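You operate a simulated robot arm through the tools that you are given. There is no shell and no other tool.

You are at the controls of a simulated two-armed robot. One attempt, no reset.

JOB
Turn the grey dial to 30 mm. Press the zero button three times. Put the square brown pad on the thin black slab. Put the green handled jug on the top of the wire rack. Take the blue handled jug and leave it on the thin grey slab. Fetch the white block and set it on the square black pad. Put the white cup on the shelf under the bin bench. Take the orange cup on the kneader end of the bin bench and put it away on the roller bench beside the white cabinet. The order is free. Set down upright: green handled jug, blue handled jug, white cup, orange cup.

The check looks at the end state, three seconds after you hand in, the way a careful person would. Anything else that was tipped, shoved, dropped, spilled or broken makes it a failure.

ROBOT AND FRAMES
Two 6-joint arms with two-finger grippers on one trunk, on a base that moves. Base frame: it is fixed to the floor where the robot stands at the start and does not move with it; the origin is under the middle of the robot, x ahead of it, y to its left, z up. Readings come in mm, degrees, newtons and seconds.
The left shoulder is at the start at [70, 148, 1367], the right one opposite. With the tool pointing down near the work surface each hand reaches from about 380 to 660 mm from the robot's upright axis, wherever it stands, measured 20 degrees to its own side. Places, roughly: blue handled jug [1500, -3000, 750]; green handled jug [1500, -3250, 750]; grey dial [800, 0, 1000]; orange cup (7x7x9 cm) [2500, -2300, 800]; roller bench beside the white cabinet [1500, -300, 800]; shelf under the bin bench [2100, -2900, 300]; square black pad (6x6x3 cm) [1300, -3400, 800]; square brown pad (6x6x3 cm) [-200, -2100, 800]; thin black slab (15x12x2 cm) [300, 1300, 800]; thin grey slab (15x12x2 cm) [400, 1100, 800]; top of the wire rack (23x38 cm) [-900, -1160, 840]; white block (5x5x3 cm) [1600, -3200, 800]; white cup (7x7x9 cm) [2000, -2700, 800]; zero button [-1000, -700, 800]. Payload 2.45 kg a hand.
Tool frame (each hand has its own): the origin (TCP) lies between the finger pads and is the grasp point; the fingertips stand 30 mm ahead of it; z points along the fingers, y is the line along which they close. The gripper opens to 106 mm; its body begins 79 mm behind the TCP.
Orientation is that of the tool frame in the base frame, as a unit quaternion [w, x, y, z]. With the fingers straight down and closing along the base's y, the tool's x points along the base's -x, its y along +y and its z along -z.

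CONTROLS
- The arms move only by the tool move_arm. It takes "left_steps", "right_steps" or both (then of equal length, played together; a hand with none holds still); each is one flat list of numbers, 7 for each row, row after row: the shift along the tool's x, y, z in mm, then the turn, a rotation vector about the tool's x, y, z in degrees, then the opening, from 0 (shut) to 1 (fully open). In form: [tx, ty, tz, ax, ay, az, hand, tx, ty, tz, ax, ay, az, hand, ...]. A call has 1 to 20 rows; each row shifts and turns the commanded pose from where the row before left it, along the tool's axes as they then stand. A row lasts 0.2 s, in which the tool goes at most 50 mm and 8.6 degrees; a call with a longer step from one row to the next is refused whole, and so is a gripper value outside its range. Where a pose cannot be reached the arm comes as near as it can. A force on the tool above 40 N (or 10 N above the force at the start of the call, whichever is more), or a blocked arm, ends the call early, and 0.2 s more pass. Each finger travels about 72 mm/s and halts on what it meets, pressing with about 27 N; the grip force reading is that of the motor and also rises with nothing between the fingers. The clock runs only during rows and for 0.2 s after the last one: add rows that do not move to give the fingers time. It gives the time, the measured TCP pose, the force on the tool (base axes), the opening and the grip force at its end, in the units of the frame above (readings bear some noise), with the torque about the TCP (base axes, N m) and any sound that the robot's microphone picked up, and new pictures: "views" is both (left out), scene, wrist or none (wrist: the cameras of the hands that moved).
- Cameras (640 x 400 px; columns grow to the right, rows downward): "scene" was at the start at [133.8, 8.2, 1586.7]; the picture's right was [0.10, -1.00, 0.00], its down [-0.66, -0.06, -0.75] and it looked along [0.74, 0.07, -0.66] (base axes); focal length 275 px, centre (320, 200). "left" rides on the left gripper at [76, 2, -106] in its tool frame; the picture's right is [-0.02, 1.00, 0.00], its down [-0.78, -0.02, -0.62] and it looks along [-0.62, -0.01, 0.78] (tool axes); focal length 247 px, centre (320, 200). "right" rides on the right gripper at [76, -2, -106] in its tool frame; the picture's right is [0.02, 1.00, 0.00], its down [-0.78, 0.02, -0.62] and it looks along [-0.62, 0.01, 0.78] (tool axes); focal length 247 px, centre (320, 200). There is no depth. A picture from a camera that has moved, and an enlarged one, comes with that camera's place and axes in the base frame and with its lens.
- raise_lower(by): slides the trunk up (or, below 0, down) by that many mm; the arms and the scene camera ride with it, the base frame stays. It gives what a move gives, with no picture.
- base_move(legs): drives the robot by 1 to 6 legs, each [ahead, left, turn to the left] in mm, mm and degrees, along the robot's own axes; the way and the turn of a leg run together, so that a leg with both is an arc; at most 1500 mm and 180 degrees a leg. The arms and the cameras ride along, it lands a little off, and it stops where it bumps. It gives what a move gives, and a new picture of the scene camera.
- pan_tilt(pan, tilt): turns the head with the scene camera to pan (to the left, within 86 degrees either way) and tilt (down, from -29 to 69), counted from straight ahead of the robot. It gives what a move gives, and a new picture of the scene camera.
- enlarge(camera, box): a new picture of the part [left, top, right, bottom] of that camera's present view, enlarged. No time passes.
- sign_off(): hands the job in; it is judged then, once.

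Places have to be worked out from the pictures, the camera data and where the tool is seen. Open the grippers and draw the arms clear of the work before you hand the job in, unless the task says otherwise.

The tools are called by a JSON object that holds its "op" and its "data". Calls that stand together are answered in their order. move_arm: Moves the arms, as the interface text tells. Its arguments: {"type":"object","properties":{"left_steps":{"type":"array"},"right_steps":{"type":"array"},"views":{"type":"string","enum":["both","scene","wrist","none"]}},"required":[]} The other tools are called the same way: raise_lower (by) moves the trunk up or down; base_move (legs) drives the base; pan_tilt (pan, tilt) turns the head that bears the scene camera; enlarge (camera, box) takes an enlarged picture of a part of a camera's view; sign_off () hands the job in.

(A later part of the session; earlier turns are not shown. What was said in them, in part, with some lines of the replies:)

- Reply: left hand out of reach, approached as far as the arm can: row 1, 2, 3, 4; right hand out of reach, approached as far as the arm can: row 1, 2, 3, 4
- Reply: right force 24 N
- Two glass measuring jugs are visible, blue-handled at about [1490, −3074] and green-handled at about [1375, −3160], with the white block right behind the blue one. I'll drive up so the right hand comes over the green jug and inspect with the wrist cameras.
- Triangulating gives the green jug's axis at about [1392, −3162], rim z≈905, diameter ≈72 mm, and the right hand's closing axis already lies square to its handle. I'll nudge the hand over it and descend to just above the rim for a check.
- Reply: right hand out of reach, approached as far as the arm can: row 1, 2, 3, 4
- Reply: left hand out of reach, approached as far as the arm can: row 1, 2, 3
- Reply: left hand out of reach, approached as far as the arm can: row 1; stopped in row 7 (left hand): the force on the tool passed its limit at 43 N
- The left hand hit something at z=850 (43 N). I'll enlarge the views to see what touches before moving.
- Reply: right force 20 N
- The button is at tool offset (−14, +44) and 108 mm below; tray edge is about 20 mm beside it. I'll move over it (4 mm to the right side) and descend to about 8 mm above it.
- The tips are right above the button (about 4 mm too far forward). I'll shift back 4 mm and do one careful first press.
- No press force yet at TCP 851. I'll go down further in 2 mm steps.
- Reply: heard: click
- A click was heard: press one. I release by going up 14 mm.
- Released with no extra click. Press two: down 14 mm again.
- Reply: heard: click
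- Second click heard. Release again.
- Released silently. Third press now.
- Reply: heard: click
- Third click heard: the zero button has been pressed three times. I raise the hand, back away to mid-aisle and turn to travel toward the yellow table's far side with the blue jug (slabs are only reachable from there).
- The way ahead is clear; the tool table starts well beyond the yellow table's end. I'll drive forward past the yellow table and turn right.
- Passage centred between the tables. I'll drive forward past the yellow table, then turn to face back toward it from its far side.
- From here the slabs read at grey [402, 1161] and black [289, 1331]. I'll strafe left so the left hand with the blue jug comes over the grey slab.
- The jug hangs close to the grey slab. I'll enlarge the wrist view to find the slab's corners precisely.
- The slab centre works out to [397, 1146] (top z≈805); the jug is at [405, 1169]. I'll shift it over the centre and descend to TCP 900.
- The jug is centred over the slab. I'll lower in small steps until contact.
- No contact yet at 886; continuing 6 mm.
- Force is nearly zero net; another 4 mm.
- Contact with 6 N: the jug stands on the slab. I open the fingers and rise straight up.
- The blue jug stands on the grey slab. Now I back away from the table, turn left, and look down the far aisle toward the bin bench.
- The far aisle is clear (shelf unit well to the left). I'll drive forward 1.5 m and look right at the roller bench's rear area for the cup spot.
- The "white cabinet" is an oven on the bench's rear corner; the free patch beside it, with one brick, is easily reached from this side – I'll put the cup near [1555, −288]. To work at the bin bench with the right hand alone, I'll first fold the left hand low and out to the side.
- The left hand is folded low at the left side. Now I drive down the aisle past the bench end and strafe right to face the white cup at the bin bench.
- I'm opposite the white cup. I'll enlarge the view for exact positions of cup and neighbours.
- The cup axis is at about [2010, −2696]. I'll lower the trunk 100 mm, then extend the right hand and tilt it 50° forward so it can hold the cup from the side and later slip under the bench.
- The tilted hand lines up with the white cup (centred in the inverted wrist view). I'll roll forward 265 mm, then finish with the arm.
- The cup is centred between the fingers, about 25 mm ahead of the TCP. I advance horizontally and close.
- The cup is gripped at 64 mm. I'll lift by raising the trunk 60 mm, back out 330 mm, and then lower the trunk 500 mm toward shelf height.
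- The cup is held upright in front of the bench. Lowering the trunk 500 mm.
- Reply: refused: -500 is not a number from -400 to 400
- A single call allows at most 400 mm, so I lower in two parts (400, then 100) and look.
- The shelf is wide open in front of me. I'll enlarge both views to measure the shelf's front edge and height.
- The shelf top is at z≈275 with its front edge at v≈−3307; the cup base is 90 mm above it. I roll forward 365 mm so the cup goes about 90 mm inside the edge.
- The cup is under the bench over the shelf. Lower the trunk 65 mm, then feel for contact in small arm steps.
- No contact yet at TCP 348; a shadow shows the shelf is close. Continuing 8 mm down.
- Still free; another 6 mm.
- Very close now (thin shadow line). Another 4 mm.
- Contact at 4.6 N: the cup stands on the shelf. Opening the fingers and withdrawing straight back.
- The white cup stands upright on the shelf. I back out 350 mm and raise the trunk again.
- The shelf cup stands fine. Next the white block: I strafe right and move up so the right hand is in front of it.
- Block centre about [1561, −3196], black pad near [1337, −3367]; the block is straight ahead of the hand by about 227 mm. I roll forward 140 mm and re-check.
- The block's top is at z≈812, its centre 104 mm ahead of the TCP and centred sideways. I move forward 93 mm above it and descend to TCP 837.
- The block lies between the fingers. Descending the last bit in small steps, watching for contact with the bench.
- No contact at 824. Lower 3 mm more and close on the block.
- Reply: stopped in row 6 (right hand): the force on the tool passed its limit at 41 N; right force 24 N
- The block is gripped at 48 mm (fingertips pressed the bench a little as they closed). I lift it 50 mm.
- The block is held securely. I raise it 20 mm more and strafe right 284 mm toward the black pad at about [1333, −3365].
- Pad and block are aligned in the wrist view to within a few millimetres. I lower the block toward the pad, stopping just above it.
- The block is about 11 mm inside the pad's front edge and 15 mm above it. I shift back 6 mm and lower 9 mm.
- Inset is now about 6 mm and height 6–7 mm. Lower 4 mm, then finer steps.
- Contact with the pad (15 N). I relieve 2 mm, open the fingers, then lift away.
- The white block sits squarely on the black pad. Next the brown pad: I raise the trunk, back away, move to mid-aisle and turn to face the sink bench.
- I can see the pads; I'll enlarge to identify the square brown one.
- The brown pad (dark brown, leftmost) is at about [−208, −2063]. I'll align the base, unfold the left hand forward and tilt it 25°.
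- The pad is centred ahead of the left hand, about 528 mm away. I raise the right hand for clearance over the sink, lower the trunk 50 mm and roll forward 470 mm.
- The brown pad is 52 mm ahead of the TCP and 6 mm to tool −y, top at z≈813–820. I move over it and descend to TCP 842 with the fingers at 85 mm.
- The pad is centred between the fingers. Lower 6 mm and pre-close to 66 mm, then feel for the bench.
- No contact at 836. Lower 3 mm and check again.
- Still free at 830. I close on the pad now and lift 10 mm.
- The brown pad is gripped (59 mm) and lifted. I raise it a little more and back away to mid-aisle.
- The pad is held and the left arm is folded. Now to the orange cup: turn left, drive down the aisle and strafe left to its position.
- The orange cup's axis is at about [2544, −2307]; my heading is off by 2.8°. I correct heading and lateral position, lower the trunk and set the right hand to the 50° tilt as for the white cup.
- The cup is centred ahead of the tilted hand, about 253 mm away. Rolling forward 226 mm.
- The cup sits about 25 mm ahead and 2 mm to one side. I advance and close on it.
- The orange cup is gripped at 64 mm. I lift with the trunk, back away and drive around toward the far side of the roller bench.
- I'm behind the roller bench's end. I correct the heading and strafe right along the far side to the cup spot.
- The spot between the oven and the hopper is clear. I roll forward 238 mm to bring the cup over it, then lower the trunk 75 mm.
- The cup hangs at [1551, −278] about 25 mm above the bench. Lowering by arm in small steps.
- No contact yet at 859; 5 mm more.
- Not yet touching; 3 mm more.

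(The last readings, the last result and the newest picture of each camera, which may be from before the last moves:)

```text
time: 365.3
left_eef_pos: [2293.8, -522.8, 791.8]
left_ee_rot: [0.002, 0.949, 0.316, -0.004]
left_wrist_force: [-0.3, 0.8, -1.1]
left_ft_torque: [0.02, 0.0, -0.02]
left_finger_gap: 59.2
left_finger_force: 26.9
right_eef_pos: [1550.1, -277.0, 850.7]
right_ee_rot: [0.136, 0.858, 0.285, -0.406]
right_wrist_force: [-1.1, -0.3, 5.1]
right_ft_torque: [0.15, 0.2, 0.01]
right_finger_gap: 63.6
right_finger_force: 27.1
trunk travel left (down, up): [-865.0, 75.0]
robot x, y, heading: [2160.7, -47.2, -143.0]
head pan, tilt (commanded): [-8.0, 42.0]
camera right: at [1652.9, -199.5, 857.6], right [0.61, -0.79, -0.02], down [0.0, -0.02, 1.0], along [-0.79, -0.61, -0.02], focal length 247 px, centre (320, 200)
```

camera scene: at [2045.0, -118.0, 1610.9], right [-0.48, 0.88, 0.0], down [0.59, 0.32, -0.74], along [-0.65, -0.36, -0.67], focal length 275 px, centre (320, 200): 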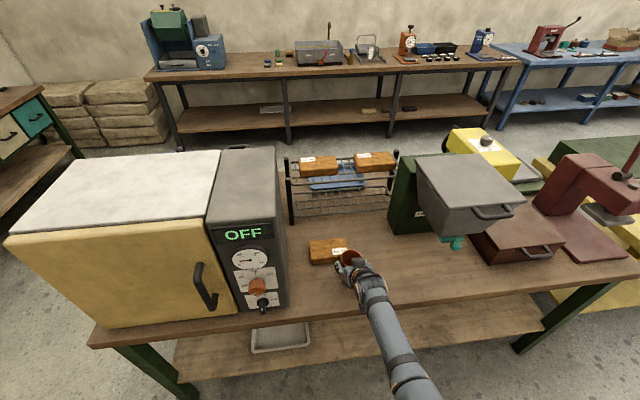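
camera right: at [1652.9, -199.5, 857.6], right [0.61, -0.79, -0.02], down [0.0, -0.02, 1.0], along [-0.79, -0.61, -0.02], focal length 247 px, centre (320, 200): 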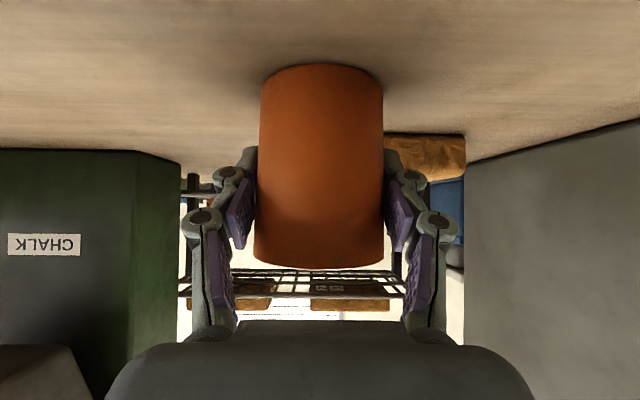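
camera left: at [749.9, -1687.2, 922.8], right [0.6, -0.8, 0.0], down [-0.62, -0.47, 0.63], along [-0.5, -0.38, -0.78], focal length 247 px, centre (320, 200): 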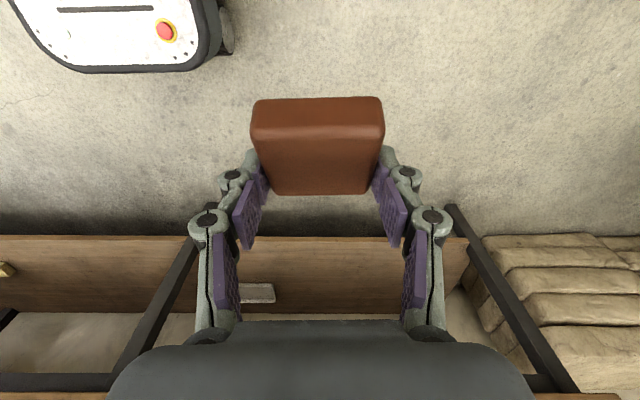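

Contact (5 N). I open the fingers and withdraw straight back.

{"op": "move_arm", "data": {"right_steps": [0, 0, 0, 0, 0, 0, 0.6, 0, 0, 0, 0, 0, 0, 0.85, 0, 0, 0, 0, 0, 0, 0.9, 0, 0, 0, 0, 0, 0, 0.9, 16, 0, -19, 0, 0, 0, 0.9, 16, 0, -19, 0, 0, 0, 0.9, 0, 0, 0, 0, 0, 0, 0.9], "views": "wrist"}}

{"op": "base_move", "data": {"legs": [[-230, 0, 0]]}}

{"op": "enlarge", "data": {"camera": "scene", "box": [220, 160, 460, 310]}}

```text
time: 366.9
left_eef_pos: [2294.6, -523.1, 791.8]
left_ee_rot: [0.001, 0.949, 0.316, -0.003]
left_wrist_force: [-0.5, 0.2, -0.2]
left_ft_torque: [0.01, 0.03, 0.0]
left_finger_gap: 59.7
left_finger_force: 27.2
right_eef_pos: [1589.6, -247.3, 848.1]
right_ee_rot: [0.136, 0.859, 0.286, -0.403]
right_wrist_force: [-0.8, 0.1, -0.6]
right_ft_torque: [-0.01, 0.0, 0.01]
right_finger_gap: 95.4
right_finger_force: 0.1
trunk travel left (down, up): [-865.0, 75.0]
robot x, y, heading: [2161.6, -46.5, -143.5]
head pan, tilt (commanded): [-8.0, 42.0]
camera right: at [1692.7, -169.8, 854.8], right [0.61, -0.79, -0.02], down [-0.01, -0.02, 1.0], along [-0.79, -0.61, -0.02], focal length 247 px, centre (320, 200)
```

right: 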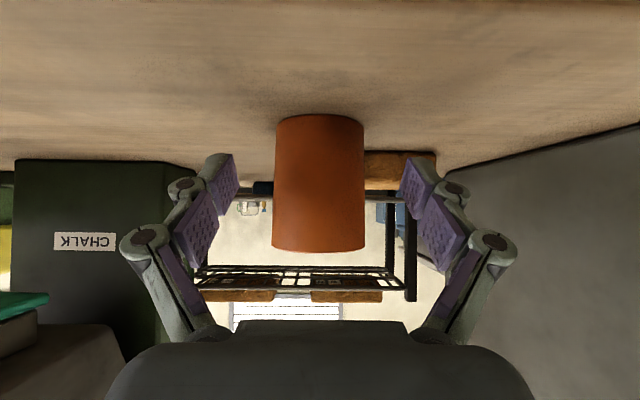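

```text
time: 368.6
left_eef_pos: [2475.0, -388.0, 791.7]
left_ee_rot: [0.0, 0.949, 0.315, -0.003]
left_wrist_force: [-0.6, 0.8, -1.0]
left_ft_torque: [-0.01, 0.01, -0.02]
left_finger_gap: 59.2
left_finger_force: 26.9
right_eef_pos: [1773.2, -110.1, 848.7]
right_ee_rot: [0.135, 0.859, 0.284, -0.404]
right_wrist_force: [-0.2, 0.0, -0.3]
right_ft_torque: [0.02, -0.02, 0.0]
right_finger_gap: 95.5
right_finger_force: 0.1
trunk travel left (down, up): [-865.0, 75.0]
robot x, y, heading: [2340.5, 88.6, -143.4]
head pan, tilt (commanded): [-8.0, 42.0]
camera scene: at [2227.3, 18.1, 1610.7], right [-0.48, 0.88, 0.0], down [0.59, 0.32, -0.74], along [-0.65, -0.35, -0.67], focal length 275 px, centre (320, 200)
```

scene: 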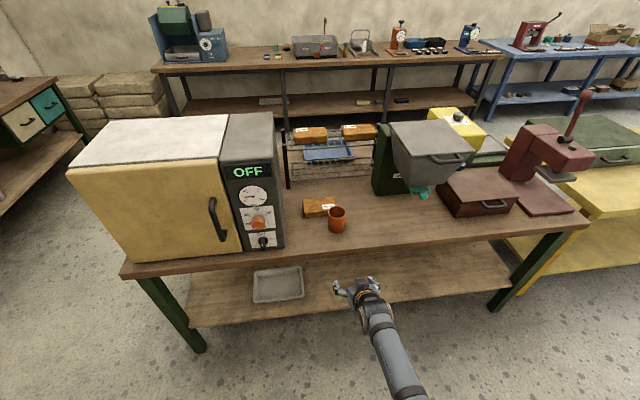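

```text
2.67 times, centred on (340, 235) of scene
camera zoom: at [2227.3, 18.1, 1610.7], right [-0.48, 0.88, 0.0], down [0.59, 0.32, -0.74], along [-0.65, -0.35, -0.67], focal length 734 px, centre (267, 107)
```

zoom: 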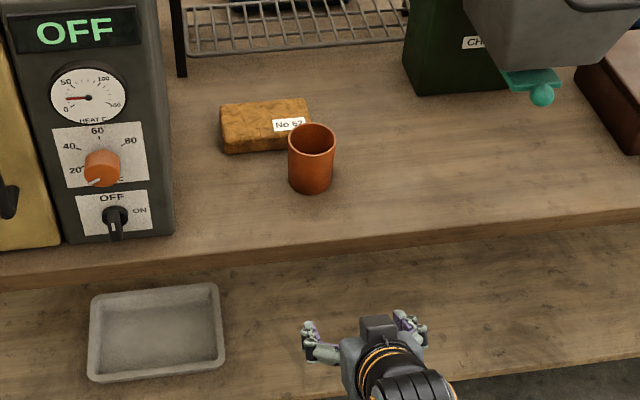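

The orange cup stands on the roller bench beside the white cabinet. Last item: the brown pad in the left hand. I strafe right along the far aisle to the black slab.

{"op": "base_move", "data": {"legs": [[0, -1400, 0.3], [0, -1010, 0.3]]}}

{"op": "pan_tilt", "data": {"pan": 5, "tilt": 45}}

```text
time: 380.5
left_eef_pos: [1017.3, 1562.0, 791.4]
left_ee_rot: [0.002, 0.951, 0.309, -0.004]
left_wrist_force: [-1.2, -0.3, -1.4]
left_ft_torque: [-0.02, -0.03, 0.02]
left_finger_gap: 59.1
left_finger_force: 26.7
right_eef_pos: [318.2, 1847.4, 848.0]
right_ee_rot: [0.133, 0.86, 0.279, -0.406]
right_wrist_force: [0.1, -0.2, 0.3]
right_ft_torque: [0.01, -0.03, 0.01]
right_finger_gap: 95.4
right_finger_force: 0.0
trunk travel left (down, up): [-865.0, 75.0]
robot x, y, heading: [888.6, 2039.9, -144.0]
head pan, tilt (commanded): [-8.0, 42.0]
camera scene: at [774.9, 1970.2, 1610.9], right [-0.47, 0.88, 0.0], down [0.59, 0.31, -0.74], along [-0.66, -0.35, -0.67], focal length 275 px, centre (320, 200)
```

scene: 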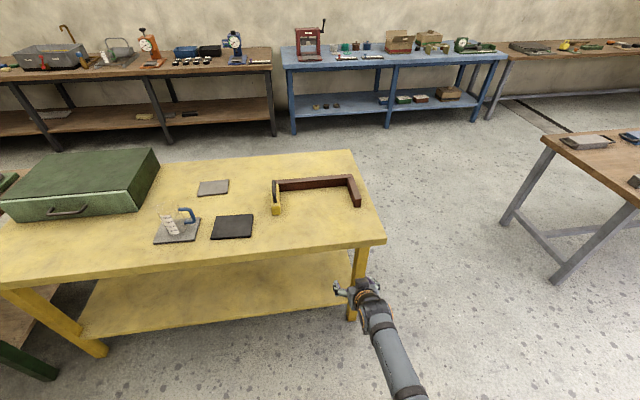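

```text
time: 381.3
left_eef_pos: [1016.2, 1563.1, 791.3]
left_ee_rot: [0.001, 0.951, 0.309, -0.004]
left_wrist_force: [0.8, -1.5, -1.3]
left_ft_torque: [0.0, -0.01, -0.01]
left_finger_gap: 59.2
left_finger_force: 27.2
right_eef_pos: [318.0, 1847.4, 847.6]
right_ee_rot: [0.132, 0.861, 0.278, -0.406]
right_wrist_force: [0.5, 0.4, 0.3]
right_ft_torque: [-0.04, 0.02, -0.01]
right_finger_gap: 95.4
right_finger_force: 0.0
trunk travel left (down, up): [-865.0, 75.0]
robot x, y, heading: [890.4, 2038.9, -144.2]
head pan, tilt (commanded): [5.0, 45.0]
camera scene: at [786.7, 1956.9, 1606.6], right [-0.65, 0.76, 0.0], down [0.53, 0.46, -0.71], along [-0.53, -0.46, -0.71], focal length 275 px, centre (320, 200)
```

scene: 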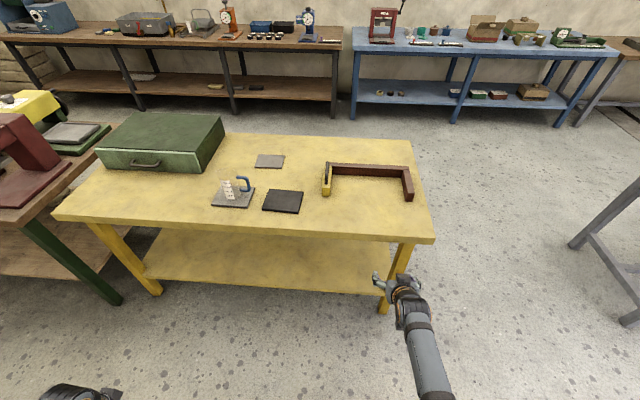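

The black slab reads [285, 1324]. I correct the base, raise the trunk, unfold the left hand with the pad (tilt 25°) and raise the right hand out of the way.

{"op": "base_move", "data": {"legs": [[0, 15, 1.3]]}}

{"op": "raise_lower", "data": {"by": 25}}

{"op": "move_arm", "data": {"left_steps": [-33, -26, -8, 0, 0, 0, 0.3, -33, -26, -8, 0, 0, 0, 0.3, -33, -26, -8, 0, 0, 0, 0.3, -33, -26, -8, 0, 0, 0, 0.3, -33, -26, -8, 0, 0, 0, 0.3, -33, -26, -8, 0, 0, 0, 0.3, -33, -26, -8, 0, 0, 0, 0.3, -33, -26, -8, 0, 0, 0, 0.3, -33, -26, -8, 0, 0, 0, 0.3, -33, -26, -8, 0, 0, 0, 0.3, -33, -26, -8, 0, 0, 0, 0.3, 0, 0, 0, 0, -8.33, 0, 0.3, 0, 0, 0, 0, -8.33, 0, 0.3, 0, 0, 0, 0, -8.33, 0, 0.3, 0, 0, 0, 0, 0, 0, 0.3], "right_steps": [25.7, 0, -30.6, 0, 0, 0, 0.5, 0, 0, 0, 0, 8.33, 0, 0.5, 0, 0, 0, 0, 8.33, 0, 0.5, 0, 0, 0, 0, 8.33, 0, 0.5, 0, 0, 0, 0, 8.33, 0, 0.5, 0, 0, 0, 0, 8.33, 0, 0.5, 0, 0, 0, 0, 8.33, 0, 0.5, 0, 0, -40, 0, 0, 0, 0.5, 0, 0, -40, 0, 0, 0, 0.5, 0, 0, -40, 0, 0, 0, 0.5, 0, 0, 0, 0, 0, 0, 0.5, 0, 0, 0, 0, 0, 0, 0.5, 0, 0, 0, 0, 0, 0, 0.5, 0, 0, 0, 0, 0, 0, 0.5, 0, 0, 0, 0, 0, 0, 0.5], "views": "both"}}

```text
time: 382.1
left_eef_pos: [1034.7, 1555.6, 794.4]
left_ee_rot: [0.003, 0.948, 0.319, -0.003]
left_wrist_force: [-0.9, 0.3, -0.7]
left_ft_torque: [-0.04, 0.01, 0.01]
left_finger_gap: 59.3
left_finger_force: 27.2
right_eef_pos: [329.5, 1825.1, 847.8]
right_ee_rot: [0.139, 0.857, 0.288, -0.404]
right_wrist_force: [0.0, 0.8, 0.1]
right_ft_torque: [-0.05, 0.0, 0.02]
right_finger_gap: 95.3
right_finger_force: 0.2
trunk travel left (down, up): [-865.0, 75.0]
robot x, y, heading: [898.2, 2024.3, -142.8]
head pan, tilt (commanded): [5.0, 45.0]
camera scene: at [793.9, 1946.9, 1606.6], right [-0.67, 0.74, 0.0], down [0.53, 0.47, -0.71], along [-0.52, -0.48, -0.71], focal length 275 px, centre (320, 200)
```

scene: 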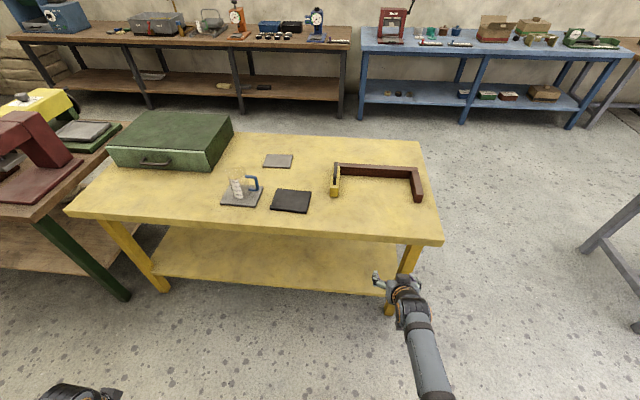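

```text
time: 382.8
left_eef_pos: [1035.3, 1554.1, 816.9]
left_ee_rot: [0.001, 0.948, 0.319, -0.004]
left_wrist_force: [-0.2, 0.1, -0.6]
left_ft_torque: [-0.01, 0.02, 0.0]
left_finger_gap: 59.3
left_finger_force: 27.2
right_eef_pos: [331.1, 1822.8, 873.7]
right_ee_rot: [0.136, 0.857, 0.288, -0.404]
right_wrist_force: [-0.2, -0.1, 0.5]
right_ft_torque: [-0.02, 0.0, -0.03]
right_finger_gap: 95.5
right_finger_force: 0.0
trunk travel left (down, up): [-890.0, 50.0]
robot x, y, heading: [899.0, 2028.3, -142.9]
head pan, tilt (commanded): [5.0, 45.0]
```

```text
time: 386.0
left_eef_pos: [574.4, 1560.3, 907.4]
left_ee_rot: [0.07, 0.924, 0.311, -0.21]
left_wrist_force: [-1.2, 0.4, -1.3]
left_ft_torque: [0.01, -0.01, 0.0]
left_finger_gap: 59.2
left_finger_force: 26.7
right_eef_pos: [363.7, 1849.2, 992.5]
right_ee_rot: [0.002, 0.948, 0.319, -0.004]
right_wrist_force: [-0.5, 0.3, 1.4]
right_ft_torque: [-0.01, -0.03, 0.0]
right_finger_gap: 53.1
right_finger_force: 0.1
trunk travel left (down, up): [-890.0, 50.0]
robot x, y, heading: [894.4, 2027.2, -142.9]
head pan, tilt (commanded): [5.0, 45.0]
camera scene: at [797.4, 1942.2, 1631.6], right [-0.67, 0.74, 0.0], down [0.52, 0.47, -0.71], along [-0.52, -0.47, -0.71], focal length 275 px, centre (320, 200)
camera right: at [422.4, 1895.0, 1097.0], right [0.62, -0.78, 0.0], down [-0.61, -0.48, 0.63], along [-0.49, -0.39, -0.78], focal length 247 px, centre (320, 200)
camera left: at [666.0, 1628.1, 970.3], right [0.59, -0.81, 0.01], down [-0.36, -0.25, 0.9], along [-0.72, -0.53, -0.44], focal length 247 px, centre (320, 200)
```

scene: 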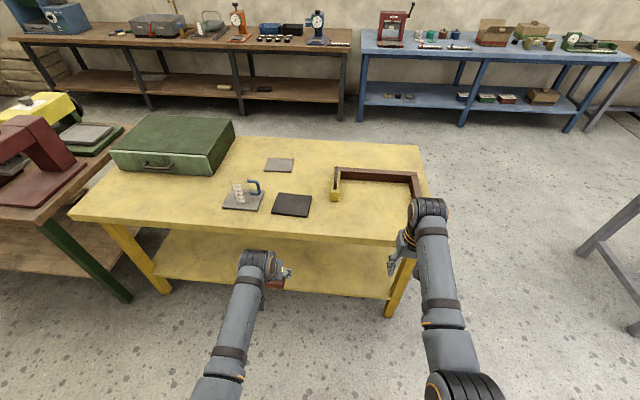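
right: 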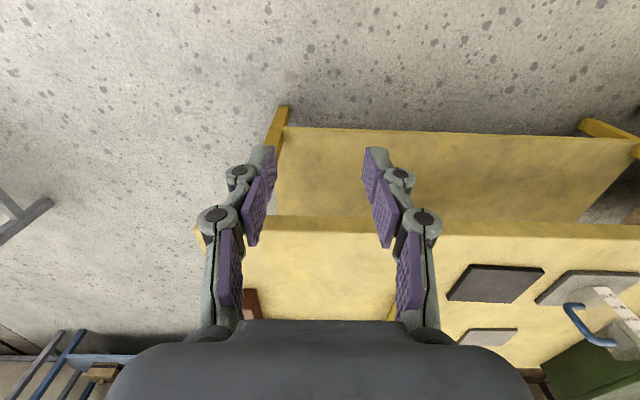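
left: 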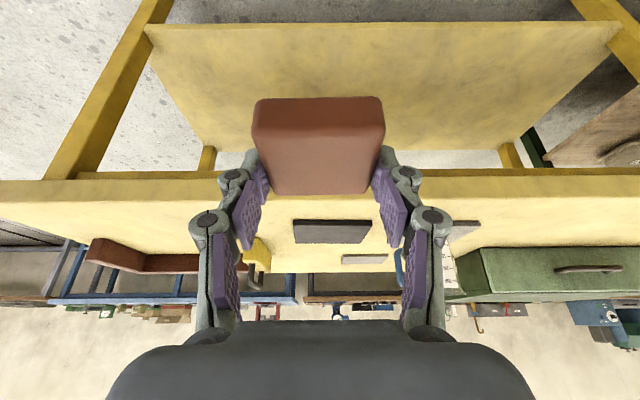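

The slab is 374 mm ahead and about 15 mm left of the pad hand. I roll forward 320 mm and shift left 15 mm.

{"op": "base_move", "data": {"legs": [[320, 15, 0]]}}

{"op": "pan_tilt", "data": {"pan": 10, "tilt": 55}}

{"op": "move_arm", "data": {"left_steps": [0, 0, 0, 0, 0, 0, 0.3], "views": "wrist"}}

{"op": "enlarge", "data": {"camera": "scene", "box": [200, 170, 360, 270]}}

```text
time: 388.1
left_eef_pos: [333.0, 1357.1, 908.4]
left_ee_rot: [0.071, 0.924, 0.312, -0.209]
left_wrist_force: [0.4, 1.1, 0.0]
left_ft_torque: [-0.06, -0.05, 0.0]
left_finger_gap: 59.3
left_finger_force: 26.9
right_eef_pos: [119.5, 1643.1, 992.8]
right_ee_rot: [0.002, 0.948, 0.319, -0.005]
right_wrist_force: [-0.7, 0.6, 0.1]
right_ft_torque: [0.01, 0.0, -0.01]
right_finger_gap: 53.0
right_finger_force: 0.1
trunk travel left (down, up): [-890.0, 50.0]
robot x, y, heading: [652.4, 1821.6, -142.7]
head pan, tilt (commanded): [5.0, 45.0]
camera scene: at [554.5, 1739.1, 1631.8], right [-0.67, 0.74, 0.0], down [0.52, 0.48, -0.71], along [-0.52, -0.48, -0.71], focal length 275 px, centre (320, 200)
```

scene: 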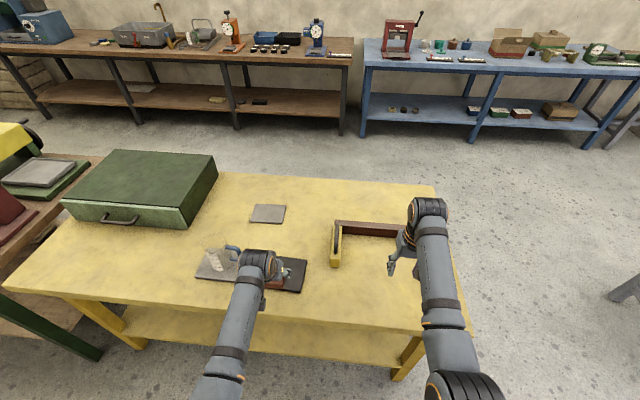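

```text
time: 388.8
left_eef_pos: [331.2, 1354.9, 906.8]
left_ee_rot: [0.07, 0.924, 0.312, -0.209]
left_wrist_force: [0.6, -0.4, -0.5]
left_ft_torque: [-0.01, 0.01, -0.04]
left_finger_gap: 59.3
left_finger_force: 26.7
right_eef_pos: [118.1, 1642.4, 992.1]
right_ee_rot: [0.002, 0.948, 0.319, -0.004]
right_wrist_force: [-0.8, 0.4, -0.2]
right_ft_torque: [0.0, 0.01, -0.04]
right_finger_gap: 53.0
right_finger_force: 0.1
trunk travel left (down, up): [-890.0, 50.0]
robot x, y, heading: [653.1, 1823.5, -142.7]
head pan, tilt (commanded): [10.0, 55.0]
camera scene: at [563.4, 1738.9, 1618.1], right [-0.73, 0.68, 0.0], down [0.56, 0.6, -0.57], along [-0.39, -0.42, -0.82], focal length 275 px, centre (320, 200)
```

scene: 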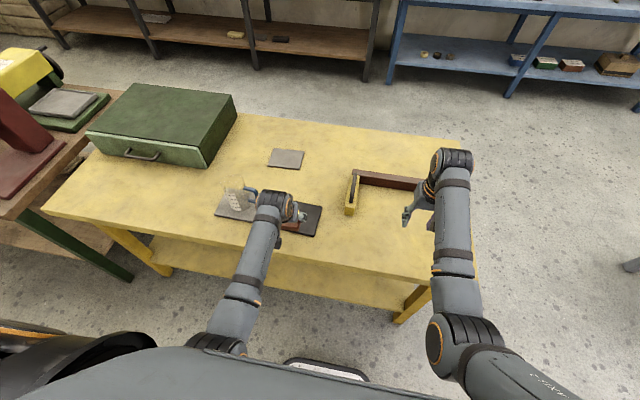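

```text
time: 389.2
left_eef_pos: [331.5, 1356.2, 906.8]
left_ee_rot: [0.07, 0.924, 0.312, -0.208]
left_wrist_force: [0.4, -0.5, -0.8]
left_ft_torque: [0.0, 0.01, -0.02]
left_finger_gap: 59.2
left_finger_force: 27.3
right_eef_pos: [117.8, 1643.6, 993.9]
right_ee_rot: [0.002, 0.947, 0.32, -0.004]
right_wrist_force: [-0.3, 0.9, 1.2]
right_ft_torque: [-0.01, -0.01, -0.01]
right_finger_gap: 53.1
right_finger_force: 0.0
trunk travel left (down, up): [-890.0, 50.0]
robot x, y, heading: [653.2, 1825.4, -142.7]
head pan, tilt (commanded): [10.0, 55.0]
camera left: at [422.5, 1423.4, 970.6], right [0.59, -0.81, 0.01], down [-0.36, -0.25, 0.9], along [-0.72, -0.53, -0.44], focal length 247 px, centre (320, 200)
```

left: 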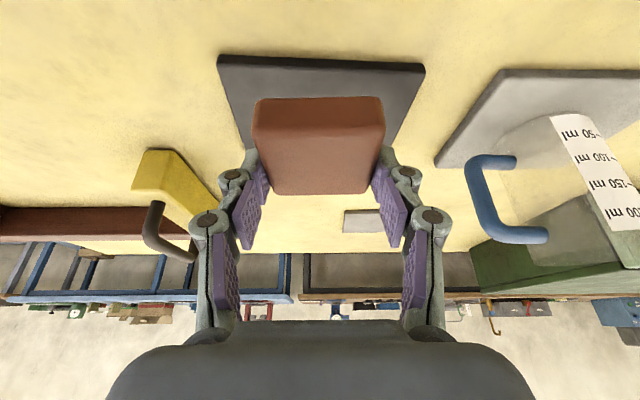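

```text
4.00 times, centred on (280, 220) of scene
camera zoom: at [564.5, 1739.7, 1618.2], right [-0.73, 0.68, 0.0], down [0.56, 0.6, -0.57], along [-0.39, -0.42, -0.82], focal length 1101 px, centre (480, 120)
```

zoom: 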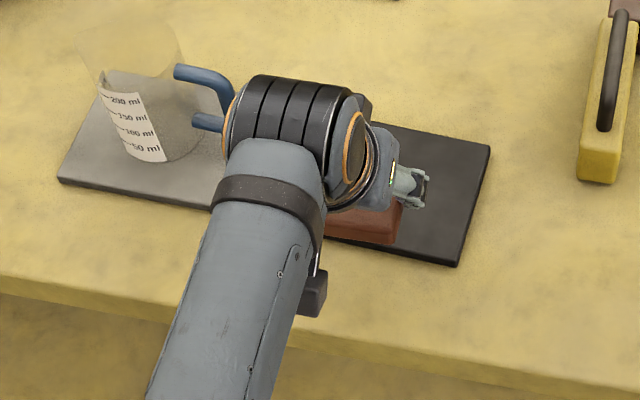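

Lateral alignment is good; the pad must go about 53 mm forward to the slab's centre. I move forward and lower to TCP ≈862.

{"op": "move_arm", "data": {"left_steps": [-23.9, 0, 11.4, 0, 0, 0, 0.3, -23.9, 0, 11.4, 0, 0, 0, 0.3, 6.3, 0, 13.2, 0, 0, 0, 0.3, 6.3, 0, 13.2, 0, 0, 0, 0.3, 6.3, 0, 13.2, 0, 0, 0, 0.3, 0, 0, 0, 0, 0, 0, 0.3], "views": "both"}}

{"op": "enlarge", "data": {"camera": "left", "box": [200, 20, 440, 220]}}

{"op": "enlarge", "data": {"camera": "scene", "box": [220, 170, 360, 270]}}

```text
time: 390.6
left_eef_pos: [290.1, 1324.6, 863.3]
left_ee_rot: [0.071, 0.923, 0.314, -0.209]
left_wrist_force: [-1.2, 0.8, -1.1]
left_ft_torque: [-0.01, 0.01, 0.0]
left_finger_gap: 59.2
left_finger_force: 26.9
right_eef_pos: [119.5, 1642.2, 992.6]
right_ee_rot: [0.003, 0.948, 0.319, -0.004]
right_wrist_force: [0.8, 0.6, 0.9]
right_ft_torque: [0.0, -0.02, 0.0]
right_finger_gap: 52.9
right_finger_force: 0.0
trunk travel left (down, up): [-890.0, 50.0]
robot x, y, heading: [652.2, 1819.5, -142.8]
head pan, tilt (commanded): [10.0, 55.0]
camera scene: at [564.5, 1739.7, 1618.2], right [-0.73, 0.68, 0.0], down [0.56, 0.6, -0.57], along [-0.39, -0.42, -0.82], focal length 275 px, centre (320, 200)
camera left: at [380.8, 1391.6, 925.6], right [0.59, -0.81, 0.01], down [-0.36, -0.25, 0.9], along [-0.72, -0.53, -0.44], focal length 247 px, centre (320, 200)
```

scene: 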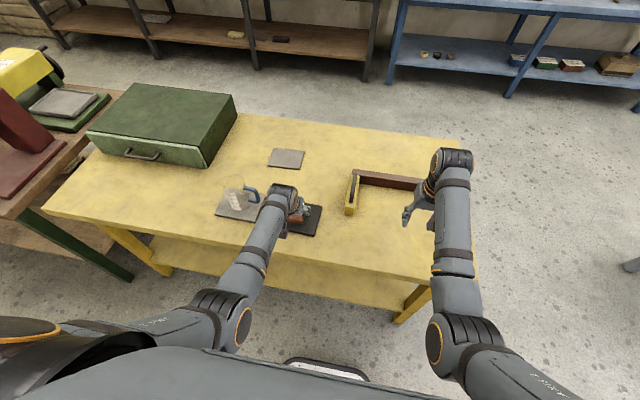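
left: 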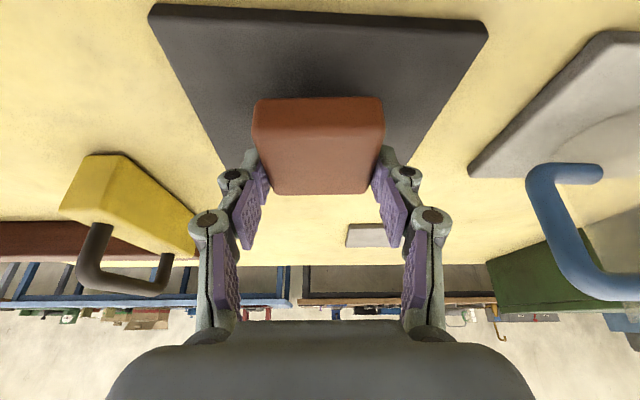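

```text
2.00 times, centred on (320, 120) of left
camera zoom: at [380.8, 1391.6, 925.6], right [0.59, -0.81, 0.01], down [-0.36, -0.25, 0.9], along [-0.72, -0.53, -0.44], focal length 494 px, centre (320, 360)
```

zoom: 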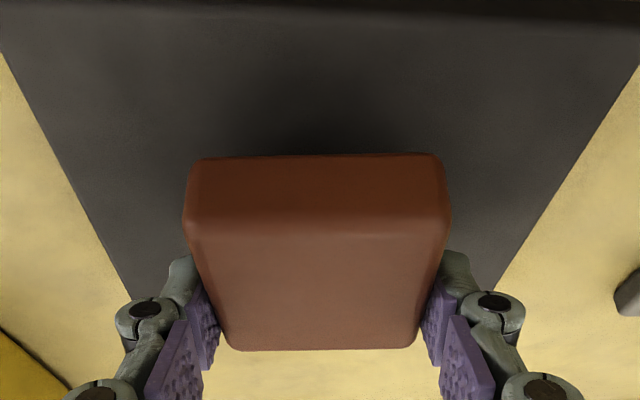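

```text
4.00 times, centred on (290, 220) of scene
camera zoom: at [564.5, 1739.7, 1618.2], right [-0.73, 0.68, 0.0], down [0.56, 0.6, -0.57], along [-0.39, -0.42, -0.82], focal length 1101 px, centre (440, 120)
```

zoom: 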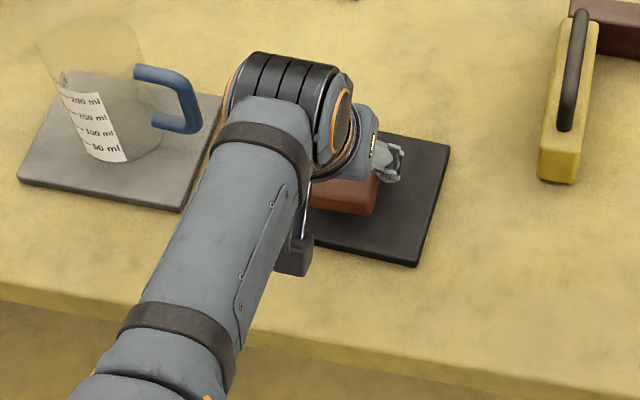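

Pad is centred over the slab in both directions. Lowering the last ~15 mm gently.

{"op": "move_arm", "data": {"left_steps": [1.72, 0, 3.6, 0, 0, 0, 0.3, 1.72, 0, 3.6, 0, 0, 0, 0.3, 1.3, 0, 2.7, 0, 0, 0, 0.3, 0, 0, 0, 0, 0, 0, 0.3], "views": "none"}}

{"op": "move_arm", "data": {"left_steps": [0.86, 0, 1.8, 0, 0, 0, 0.3, 0, 0, 0, 0, 0, 0, 0.3], "views": "none"}}

```text
time: 391.6
left_eef_pos: [288.6, 1323.7, 851.2]
left_ee_rot: [0.071, 0.924, 0.314, -0.208]
left_wrist_force: [0.1, 0.5, -0.5]
left_ft_torque: [0.0, -0.01, 0.01]
left_finger_gap: 59.0
left_finger_force: 26.9
right_eef_pos: [119.5, 1642.5, 992.0]
right_ee_rot: [0.003, 0.948, 0.32, -0.004]
right_wrist_force: [-0.7, -0.2, 0.1]
right_ft_torque: [-0.02, 0.07, 0.0]
right_finger_gap: 53.0
right_finger_force: 0.0
trunk travel left (down, up): [-890.0, 50.0]
robot x, y, heading: [652.8, 1828.0, -142.6]
head pan, tilt (commanded): [10.0, 55.0]
```

```text
time: 392.2
left_eef_pos: [289.4, 1324.4, 849.7]
left_ee_rot: [0.071, 0.924, 0.313, -0.209]
left_wrist_force: [0.2, 0.4, -0.7]
left_ft_torque: [-0.04, 0.01, 0.01]
left_finger_gap: 59.4
left_finger_force: 27.1
right_eef_pos: [119.2, 1641.6, 993.6]
right_ee_rot: [0.002, 0.947, 0.32, -0.004]
right_wrist_force: [0.1, -0.2, -0.1]
right_ft_torque: [0.04, -0.02, 0.02]
right_finger_gap: 52.8
right_finger_force: 0.0
trunk travel left (down, up): [-890.0, 50.0]
robot x, y, heading: [649.0, 1823.8, -142.7]
head pan, tilt (commanded): [10.0, 55.0]
```

Still free at about 849; 2 mm steps.

{"op": "move_arm", "data": {"left_steps": [0.86, 0, 1.8, 0, 0, 0, 0.3, 0, 0, 0, 0, 0, 0, 0.3], "views": "wrist"}}

```text
time: 392.8
left_eef_pos: [289.7, 1324.7, 848.2]
left_ee_rot: [0.07, 0.924, 0.312, -0.208]
left_wrist_force: [-0.8, 0.5, -0.7]
left_ft_torque: [0.01, -0.01, 0.02]
left_finger_gap: 59.4
left_finger_force: 27.0
right_eef_pos: [119.5, 1642.3, 992.6]
right_ee_rot: [0.002, 0.947, 0.32, -0.004]
right_wrist_force: [-0.6, -0.3, 0.1]
right_ft_torque: [-0.02, -0.01, 0.0]
right_finger_gap: 52.9
right_finger_force: 0.1
trunk travel left (down, up): [-890.0, 50.0]
robot x, y, heading: [651.3, 1817.9, -142.5]
head pan, tilt (commanded): [10.0, 55.0]
camera left: at [380.3, 1390.8, 911.0], right [0.59, -0.81, 0.01], down [-0.36, -0.25, 0.9], along [-0.72, -0.53, -0.44], focal length 247 px, centre (320, 200)
```

left: 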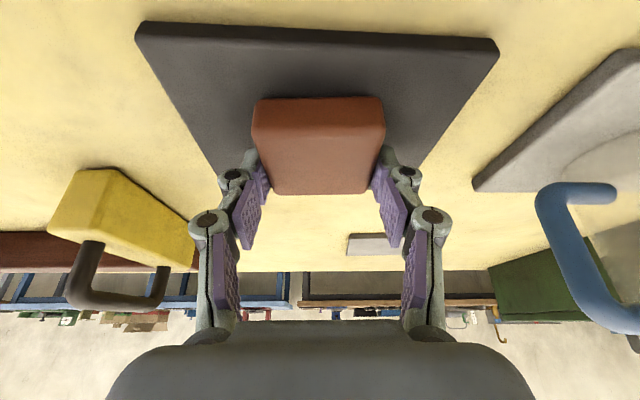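

Almost there (shadow tightened). Another 2 mm.

{"op": "move_arm", "data": {"left_steps": [0.86, 0, 1.8, 0, 0, 0, 0.3, 0, 0, 0, 0, 0, 0, 0.3], "views": "none"}}

```text
time: 393.4
left_eef_pos: [289.5, 1323.7, 846.7]
left_ee_rot: [0.07, 0.924, 0.312, -0.209]
left_wrist_force: [-0.3, -0.5, -0.9]
left_ft_torque: [0.01, 0.03, -0.02]
left_finger_gap: 59.2
left_finger_force: 26.9
right_eef_pos: [119.3, 1642.6, 993.4]
right_ee_rot: [0.001, 0.948, 0.319, -0.004]
right_wrist_force: [0.0, 0.1, 0.1]
right_ft_torque: [-0.02, -0.02, 0.03]
right_finger_gap: 53.0
right_finger_force: 0.1
trunk travel left (down, up): [-890.0, 50.0]
robot x, y, heading: [652.5, 1824.9, -142.8]
head pan, tilt (commanded): [10.0, 55.0]
```

No force yet; continuing another 2 mm.

{"op": "move_arm", "data": {"left_steps": [0.86, 0, 1.8, 0, 0, 0, 0.3, 0, 0, 0, 0, 0, 0, 0.3], "views": "wrist"}}

{"op": "enlarge", "data": {"camera": "left", "box": [200, 40, 440, 220]}}

```text
time: 394.0
left_eef_pos: [288.6, 1324.7, 845.7]
left_ee_rot: [0.071, 0.924, 0.313, -0.21]
left_wrist_force: [0.3, 1.1, 1.3]
left_ft_torque: [0.12, -0.06, 0.0]
left_finger_gap: 59.2
left_finger_force: 27.4
right_eef_pos: [120.2, 1642.5, 993.9]
right_ee_rot: [0.003, 0.948, 0.319, -0.004]
right_wrist_force: [0.2, 0.4, 0.1]
right_ft_torque: [-0.01, 0.0, 0.0]
right_finger_gap: 52.8
right_finger_force: 0.0
trunk travel left (down, up): [-890.0, 50.0]
robot x, y, heading: [652.3, 1822.9, -142.7]
head pan, tilt (commanded): [10.0, 55.0]
camera left: at [380.0, 1391.1, 907.6], right [0.59, -0.81, 0.01], down [-0.36, -0.25, 0.9], along [-0.72, -0.53, -0.44], focal length 247 px, centre (320, 200)
```

left: 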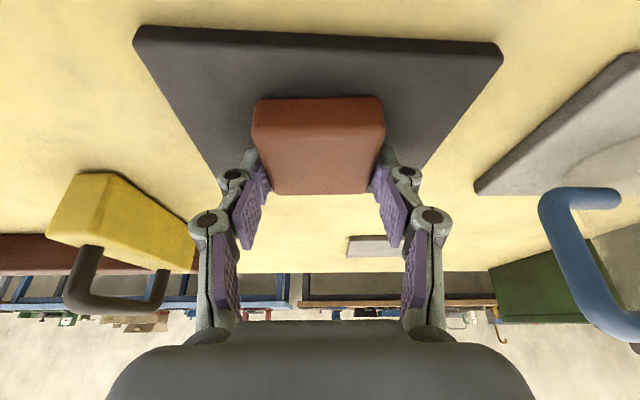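

```text
2.22 times, centred on (320, 130) of left
camera zoom: at [380.0, 1391.1, 907.6], right [0.59, -0.81, 0.01], down [-0.36, -0.25, 0.9], along [-0.72, -0.53, -0.44], focal length 549 px, centre (320, 356)
```

zoom: 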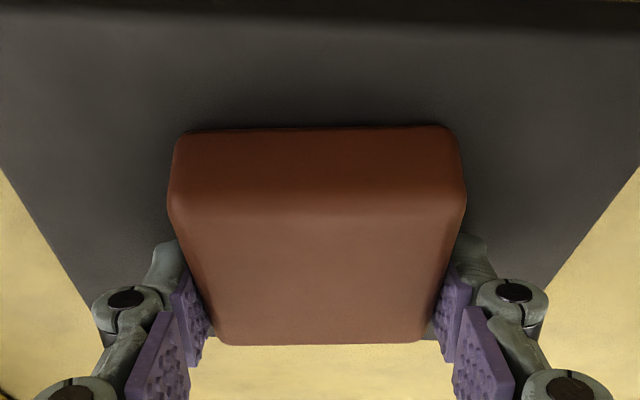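

Light contact: the pad rests on the slab, centred. I open the fingers and rise.

{"op": "move_arm", "data": {"left_steps": [0, 0, 0, 0, 0, 0, 0.65, 0, 0, 0, 0, 0, 0, 0.75, 0, 0, 0, 0, 0, 0, 0.8, -4.3, 0, -9, 0, 0, 0, 0.8, -12.9, 0, -27, 0, 0, 0, 0.8, -17.2, 0, -36, 0, 0, 0, 0.8, 0, 0, 0, 0, 0, 0, 0.8], "views": "both"}}

{"op": "enlarge", "data": {"camera": "scene", "box": [200, 160, 360, 260]}}

```text
time: 395.6
left_eef_pos: [290.1, 1321.1, 921.7]
left_ee_rot: [0.071, 0.924, 0.313, -0.208]
left_wrist_force: [0.3, -0.5, 0.2]
left_ft_torque: [0.02, 0.02, 0.02]
left_finger_gap: 84.7
left_finger_force: 0.1
right_eef_pos: [118.8, 1642.8, 992.5]
right_ee_rot: [0.002, 0.947, 0.32, -0.004]
right_wrist_force: [-0.3, -0.6, 0.5]
right_ft_torque: [-0.06, 0.01, 0.0]
right_finger_gap: 52.9
right_finger_force: 0.1
trunk travel left (down, up): [-890.0, 50.0]
robot x, y, heading: [655.0, 1822.0, -142.2]
head pan, tilt (commanded): [10.0, 55.0]
camera scene: at [563.9, 1739.1, 1618.1], right [-0.73, 0.68, 0.0], down [0.56, 0.6, -0.57], along [-0.39, -0.42, -0.82], focal length 275 px, centre (320, 200)
camera left: at [381.6, 1388.8, 985.2], right [0.59, -0.81, 0.01], down [-0.36, -0.25, 0.9], along [-0.72, -0.53, -0.44], focal length 247 px, centre (320, 200)
```

scene: 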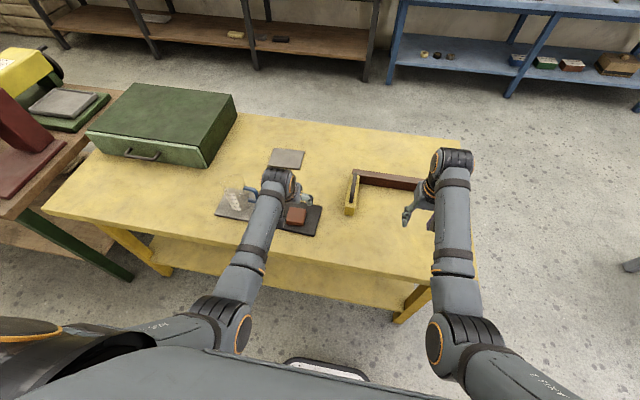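
left: 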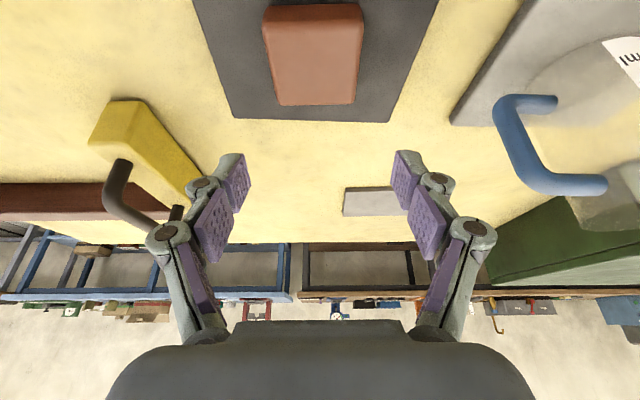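

```text
4.00 times, centred on (280, 210) of scene
camera zoom: at [563.9, 1739.1, 1618.1], right [-0.73, 0.68, 0.0], down [0.56, 0.6, -0.57], along [-0.39, -0.42, -0.82], focal length 1101 px, centre (480, 160)
```

zoom: 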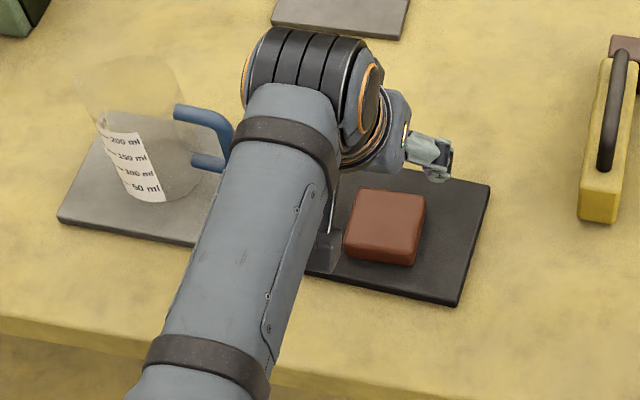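

The brown pad lies centred on the black slab. I raise the trunk and back away from the table, opening both grippers fully.

{"op": "raise_lower", "data": {"by": 50}}

{"op": "base_move", "data": {"legs": [[-450, 0, 0]]}}

{"op": "move_arm", "data": {"left_steps": [0, 0, 0, 0, 0, 0, 1, 0, 0, 0, 0, 0, 0, 1, 0, 0, 0, 0, 0, 0, 1], "right_steps": [0, 0, 0, 0, 0, 0, 1, 0, 0, 0, 0, 0, 0, 1, 0, 0, 0, 0, 0, 0, 1], "views": "none"}}

{"op": "pan_tilt", "data": {"pan": 30, "tilt": 30}}

{"op": "enlarge", "data": {"camera": "scene", "box": [230, 130, 470, 280]}}

```text
time: 396.5
left_eef_pos: [290.8, 1321.1, 973.1]
left_ee_rot: [0.07, 0.924, 0.313, -0.208]
left_wrist_force: [0.0, 0.4, 0.2]
left_ft_torque: [0.0, 0.02, 0.01]
left_finger_gap: 84.9
left_finger_force: 0.1
right_eef_pos: [119.3, 1642.8, 1042.0]
right_ee_rot: [0.003, 0.948, 0.32, -0.003]
right_wrist_force: [-0.2, -0.3, 0.4]
right_ft_torque: [0.01, 0.0, 0.01]
right_finger_gap: 53.2
right_finger_force: 0.0
trunk travel left (down, up): [-940.0, 0.0]
robot x, y, heading: [652.7, 1821.8, -142.9]
head pan, tilt (commanded): [10.0, 55.0]
```

```text
time: 399.3
left_eef_pos: [644.5, 1594.4, 970.3]
left_ee_rot: [0.07, 0.925, 0.31, -0.208]
left_wrist_force: [-0.1, -0.3, 0.0]
left_ft_torque: [0.03, 0.03, 0.0]
left_finger_gap: 84.6
left_finger_force: 0.1
right_eef_pos: [475.8, 1918.0, 1042.8]
right_ee_rot: [0.002, 0.949, 0.316, -0.004]
right_wrist_force: [0.7, -0.2, 0.1]
right_ft_torque: [0.02, 0.01, -0.01]
right_finger_gap: 53.0
right_finger_force: 0.1
trunk travel left (down, up): [-940.0, 0.0]
robot x, y, heading: [1010.9, 2096.2, -142.9]
head pan, tilt (commanded): [10.0, 55.0]
camera scene: at [920.9, 2010.3, 1668.0], right [-0.73, 0.68, 0.0], down [0.56, 0.6, -0.57], along [-0.39, -0.42, -0.82], focal length 275 px, centre (320, 200)
```

scene: 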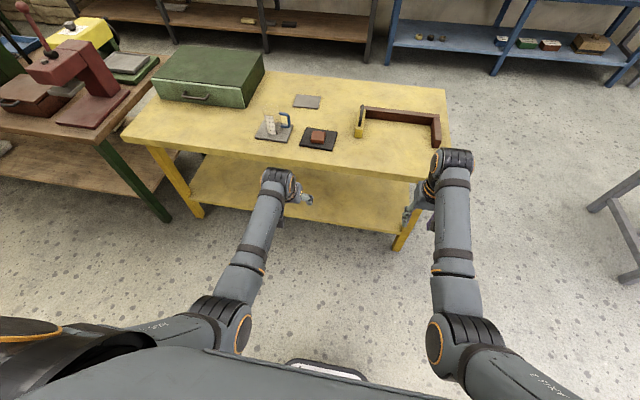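

```text
time: 400.1
left_eef_pos: [646.4, 1595.9, 971.0]
left_ee_rot: [0.07, 0.925, 0.31, -0.21]
left_wrist_force: [0.7, 0.1, 0.5]
left_ft_torque: [-0.01, 0.0, 0.03]
left_finger_gap: 106.0
left_finger_force: 0.0
right_eef_pos: [477.1, 1916.7, 1042.0]
right_ee_rot: [0.002, 0.948, 0.317, -0.004]
right_wrist_force: [0.1, -0.2, -0.4]
right_ft_torque: [-0.02, 0.02, 0.01]
right_finger_gap: 105.8
right_finger_force: 0.1
trunk travel left (down, up): [-940.0, 0.0]
robot x, y, heading: [1012.4, 2096.9, -143.4]
head pan, tilt (commanded): [10.0, 55.0]
```

```text
time: 400.9
left_eef_pos: [645.0, 1596.6, 972.5]
left_ee_rot: [0.069, 0.925, 0.31, -0.208]
left_wrist_force: [0.4, 0.4, -1.0]
left_ft_torque: [0.0, -0.04, -0.02]
left_finger_gap: 105.9
left_finger_force: 0.1
right_eef_pos: [476.6, 1918.3, 1041.8]
right_ee_rot: [0.002, 0.949, 0.317, -0.004]
right_wrist_force: [-0.2, -0.2, -0.2]
right_ft_torque: [0.01, -0.01, 0.02]
right_finger_gap: 106.0
right_finger_force: 0.1
trunk travel left (down, up): [-940.0, 0.0]
robot x, y, heading: [1014.9, 2094.5, -143.1]
head pan, tilt (commanded): [30.0, 30.0]
camera scene: at [936.1, 1981.0, 1704.1], right [-0.92, 0.39, 0.0], down [0.2, 0.46, -0.87], along [-0.34, -0.8, -0.5], focal length 275 px, centre (320, 200)
```

scene: 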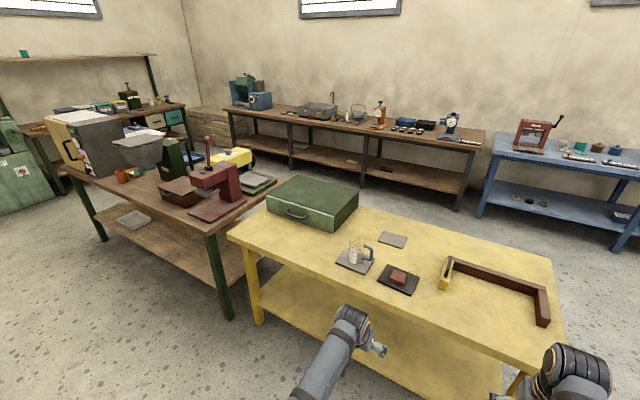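

```text
2.67 times, centred on (350, 205) of scene
camera zoom: at [936.1, 1981.0, 1704.1], right [-0.92, 0.39, 0.0], down [0.2, 0.46, -0.87], along [-0.34, -0.8, -0.5], focal length 734 px, centre (240, 187)
```

zoom: 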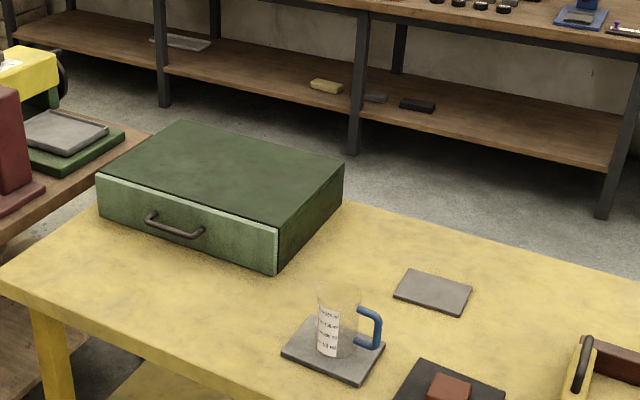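

Everything looks in place here. A last enlarged look at the cup, the green jug and the dial from this vantage.

{"op": "enlarge", "data": {"camera": "scene", "box": [50, 90, 290, 240]}}

{"op": "enlarge", "data": {"camera": "scene", "box": [220, 70, 480, 170]}}

{"op": "enlarge", "data": {"camera": "scene", "box": [205, 140, 269, 180]}}

```text
2.67 times, centred on (170, 165) of scene
camera zoom: at [936.1, 1981.0, 1704.1], right [-0.92, 0.39, 0.0], down [0.2, 0.46, -0.87], along [-0.34, -0.8, -0.5], focal length 734 px, centre (720, 293)
```

zoom: 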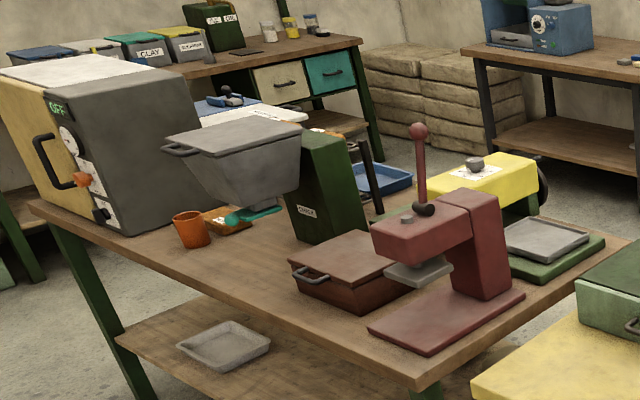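

```text
2.46 times, centred on (350, 120) of scene
camera zoom: at [936.1, 1981.0, 1704.1], right [-0.92, 0.39, 0.0], down [0.2, 0.46, -0.87], along [-0.34, -0.8, -0.5], focal length 678 px, centre (246, 397)
```

zoom: 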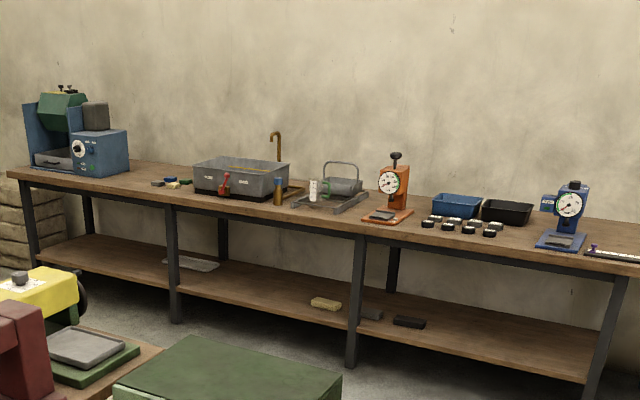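

```text
10.00 times, centred on (237, 160) of scene
camera zoom: at [936.1, 1981.0, 1704.1], right [-0.92, 0.39, 0.0], down [0.2, 0.46, -0.87], along [-0.34, -0.8, -0.5], focal length 2754 px, centre (1150, 600)
```

zoom: 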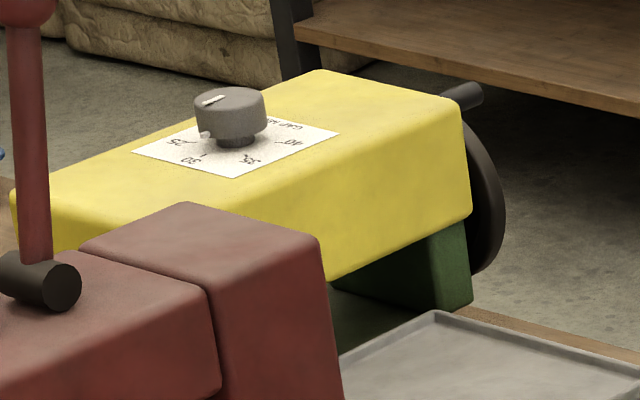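

The pointer tab seems to sit right over the 30 tick; one closer look to be sure.

{"op": "enlarge", "data": {"camera": "scene", "box": [216, 146, 240, 161]}}

```text
16.00 times, centred on (228, 154) of scene
camera zoom: at [936.1, 1981.0, 1704.1], right [-0.92, 0.39, 0.0], down [0.2, 0.46, -0.87], along [-0.34, -0.8, -0.5], focal length 4406 px, centre (1792, 944)
```

zoom: 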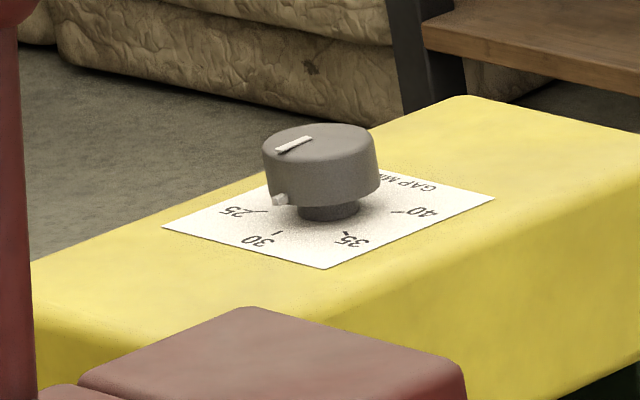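

The cap line and tab both line up with the 30 tick, and the jugs, cups, block and pad are all in place and upright. The grippers are open and the arms are clear of the work, so I hand in the job.

{"op": "sign_off", "data": {}}

```text
The job is handed in.
```

I did all eight tasks and handed the job in. I checked each one by camera, force reading or sound as I went.

| Task | End state |
|---|---|
| Grey dial | Reads 30 mm, to within about 0.3 mm |
| Zero button | Pressed three times; I heard a click each time |
| Square brown pad | Centred on the thin black slab |
| Green handled jug | Upright on the free front half of the wire rack's top |
| Blue handled jug | Upright on the thin grey slab |
| White block | On the square black pad |
| White cup | Upright on the shelf under the bin bench, about 9 cm in from the front edge |
| Orange cup | Upright on the roller bench, between the white cabinet and the hopper |

- **Green jug pick-up:** my hand ran out of reach and shifted about 3 cm as it closed, so the jug may have slid a little on the bench first.
- **Blue jug pick-up:** the hand pressed on something, most likely the jug's rim, with about 43 N before I re-centred it. The jug looked undamaged in the later views.

I saw nothing else tipped, moved or spilled. The grippers are open and the arms are clear of the work.
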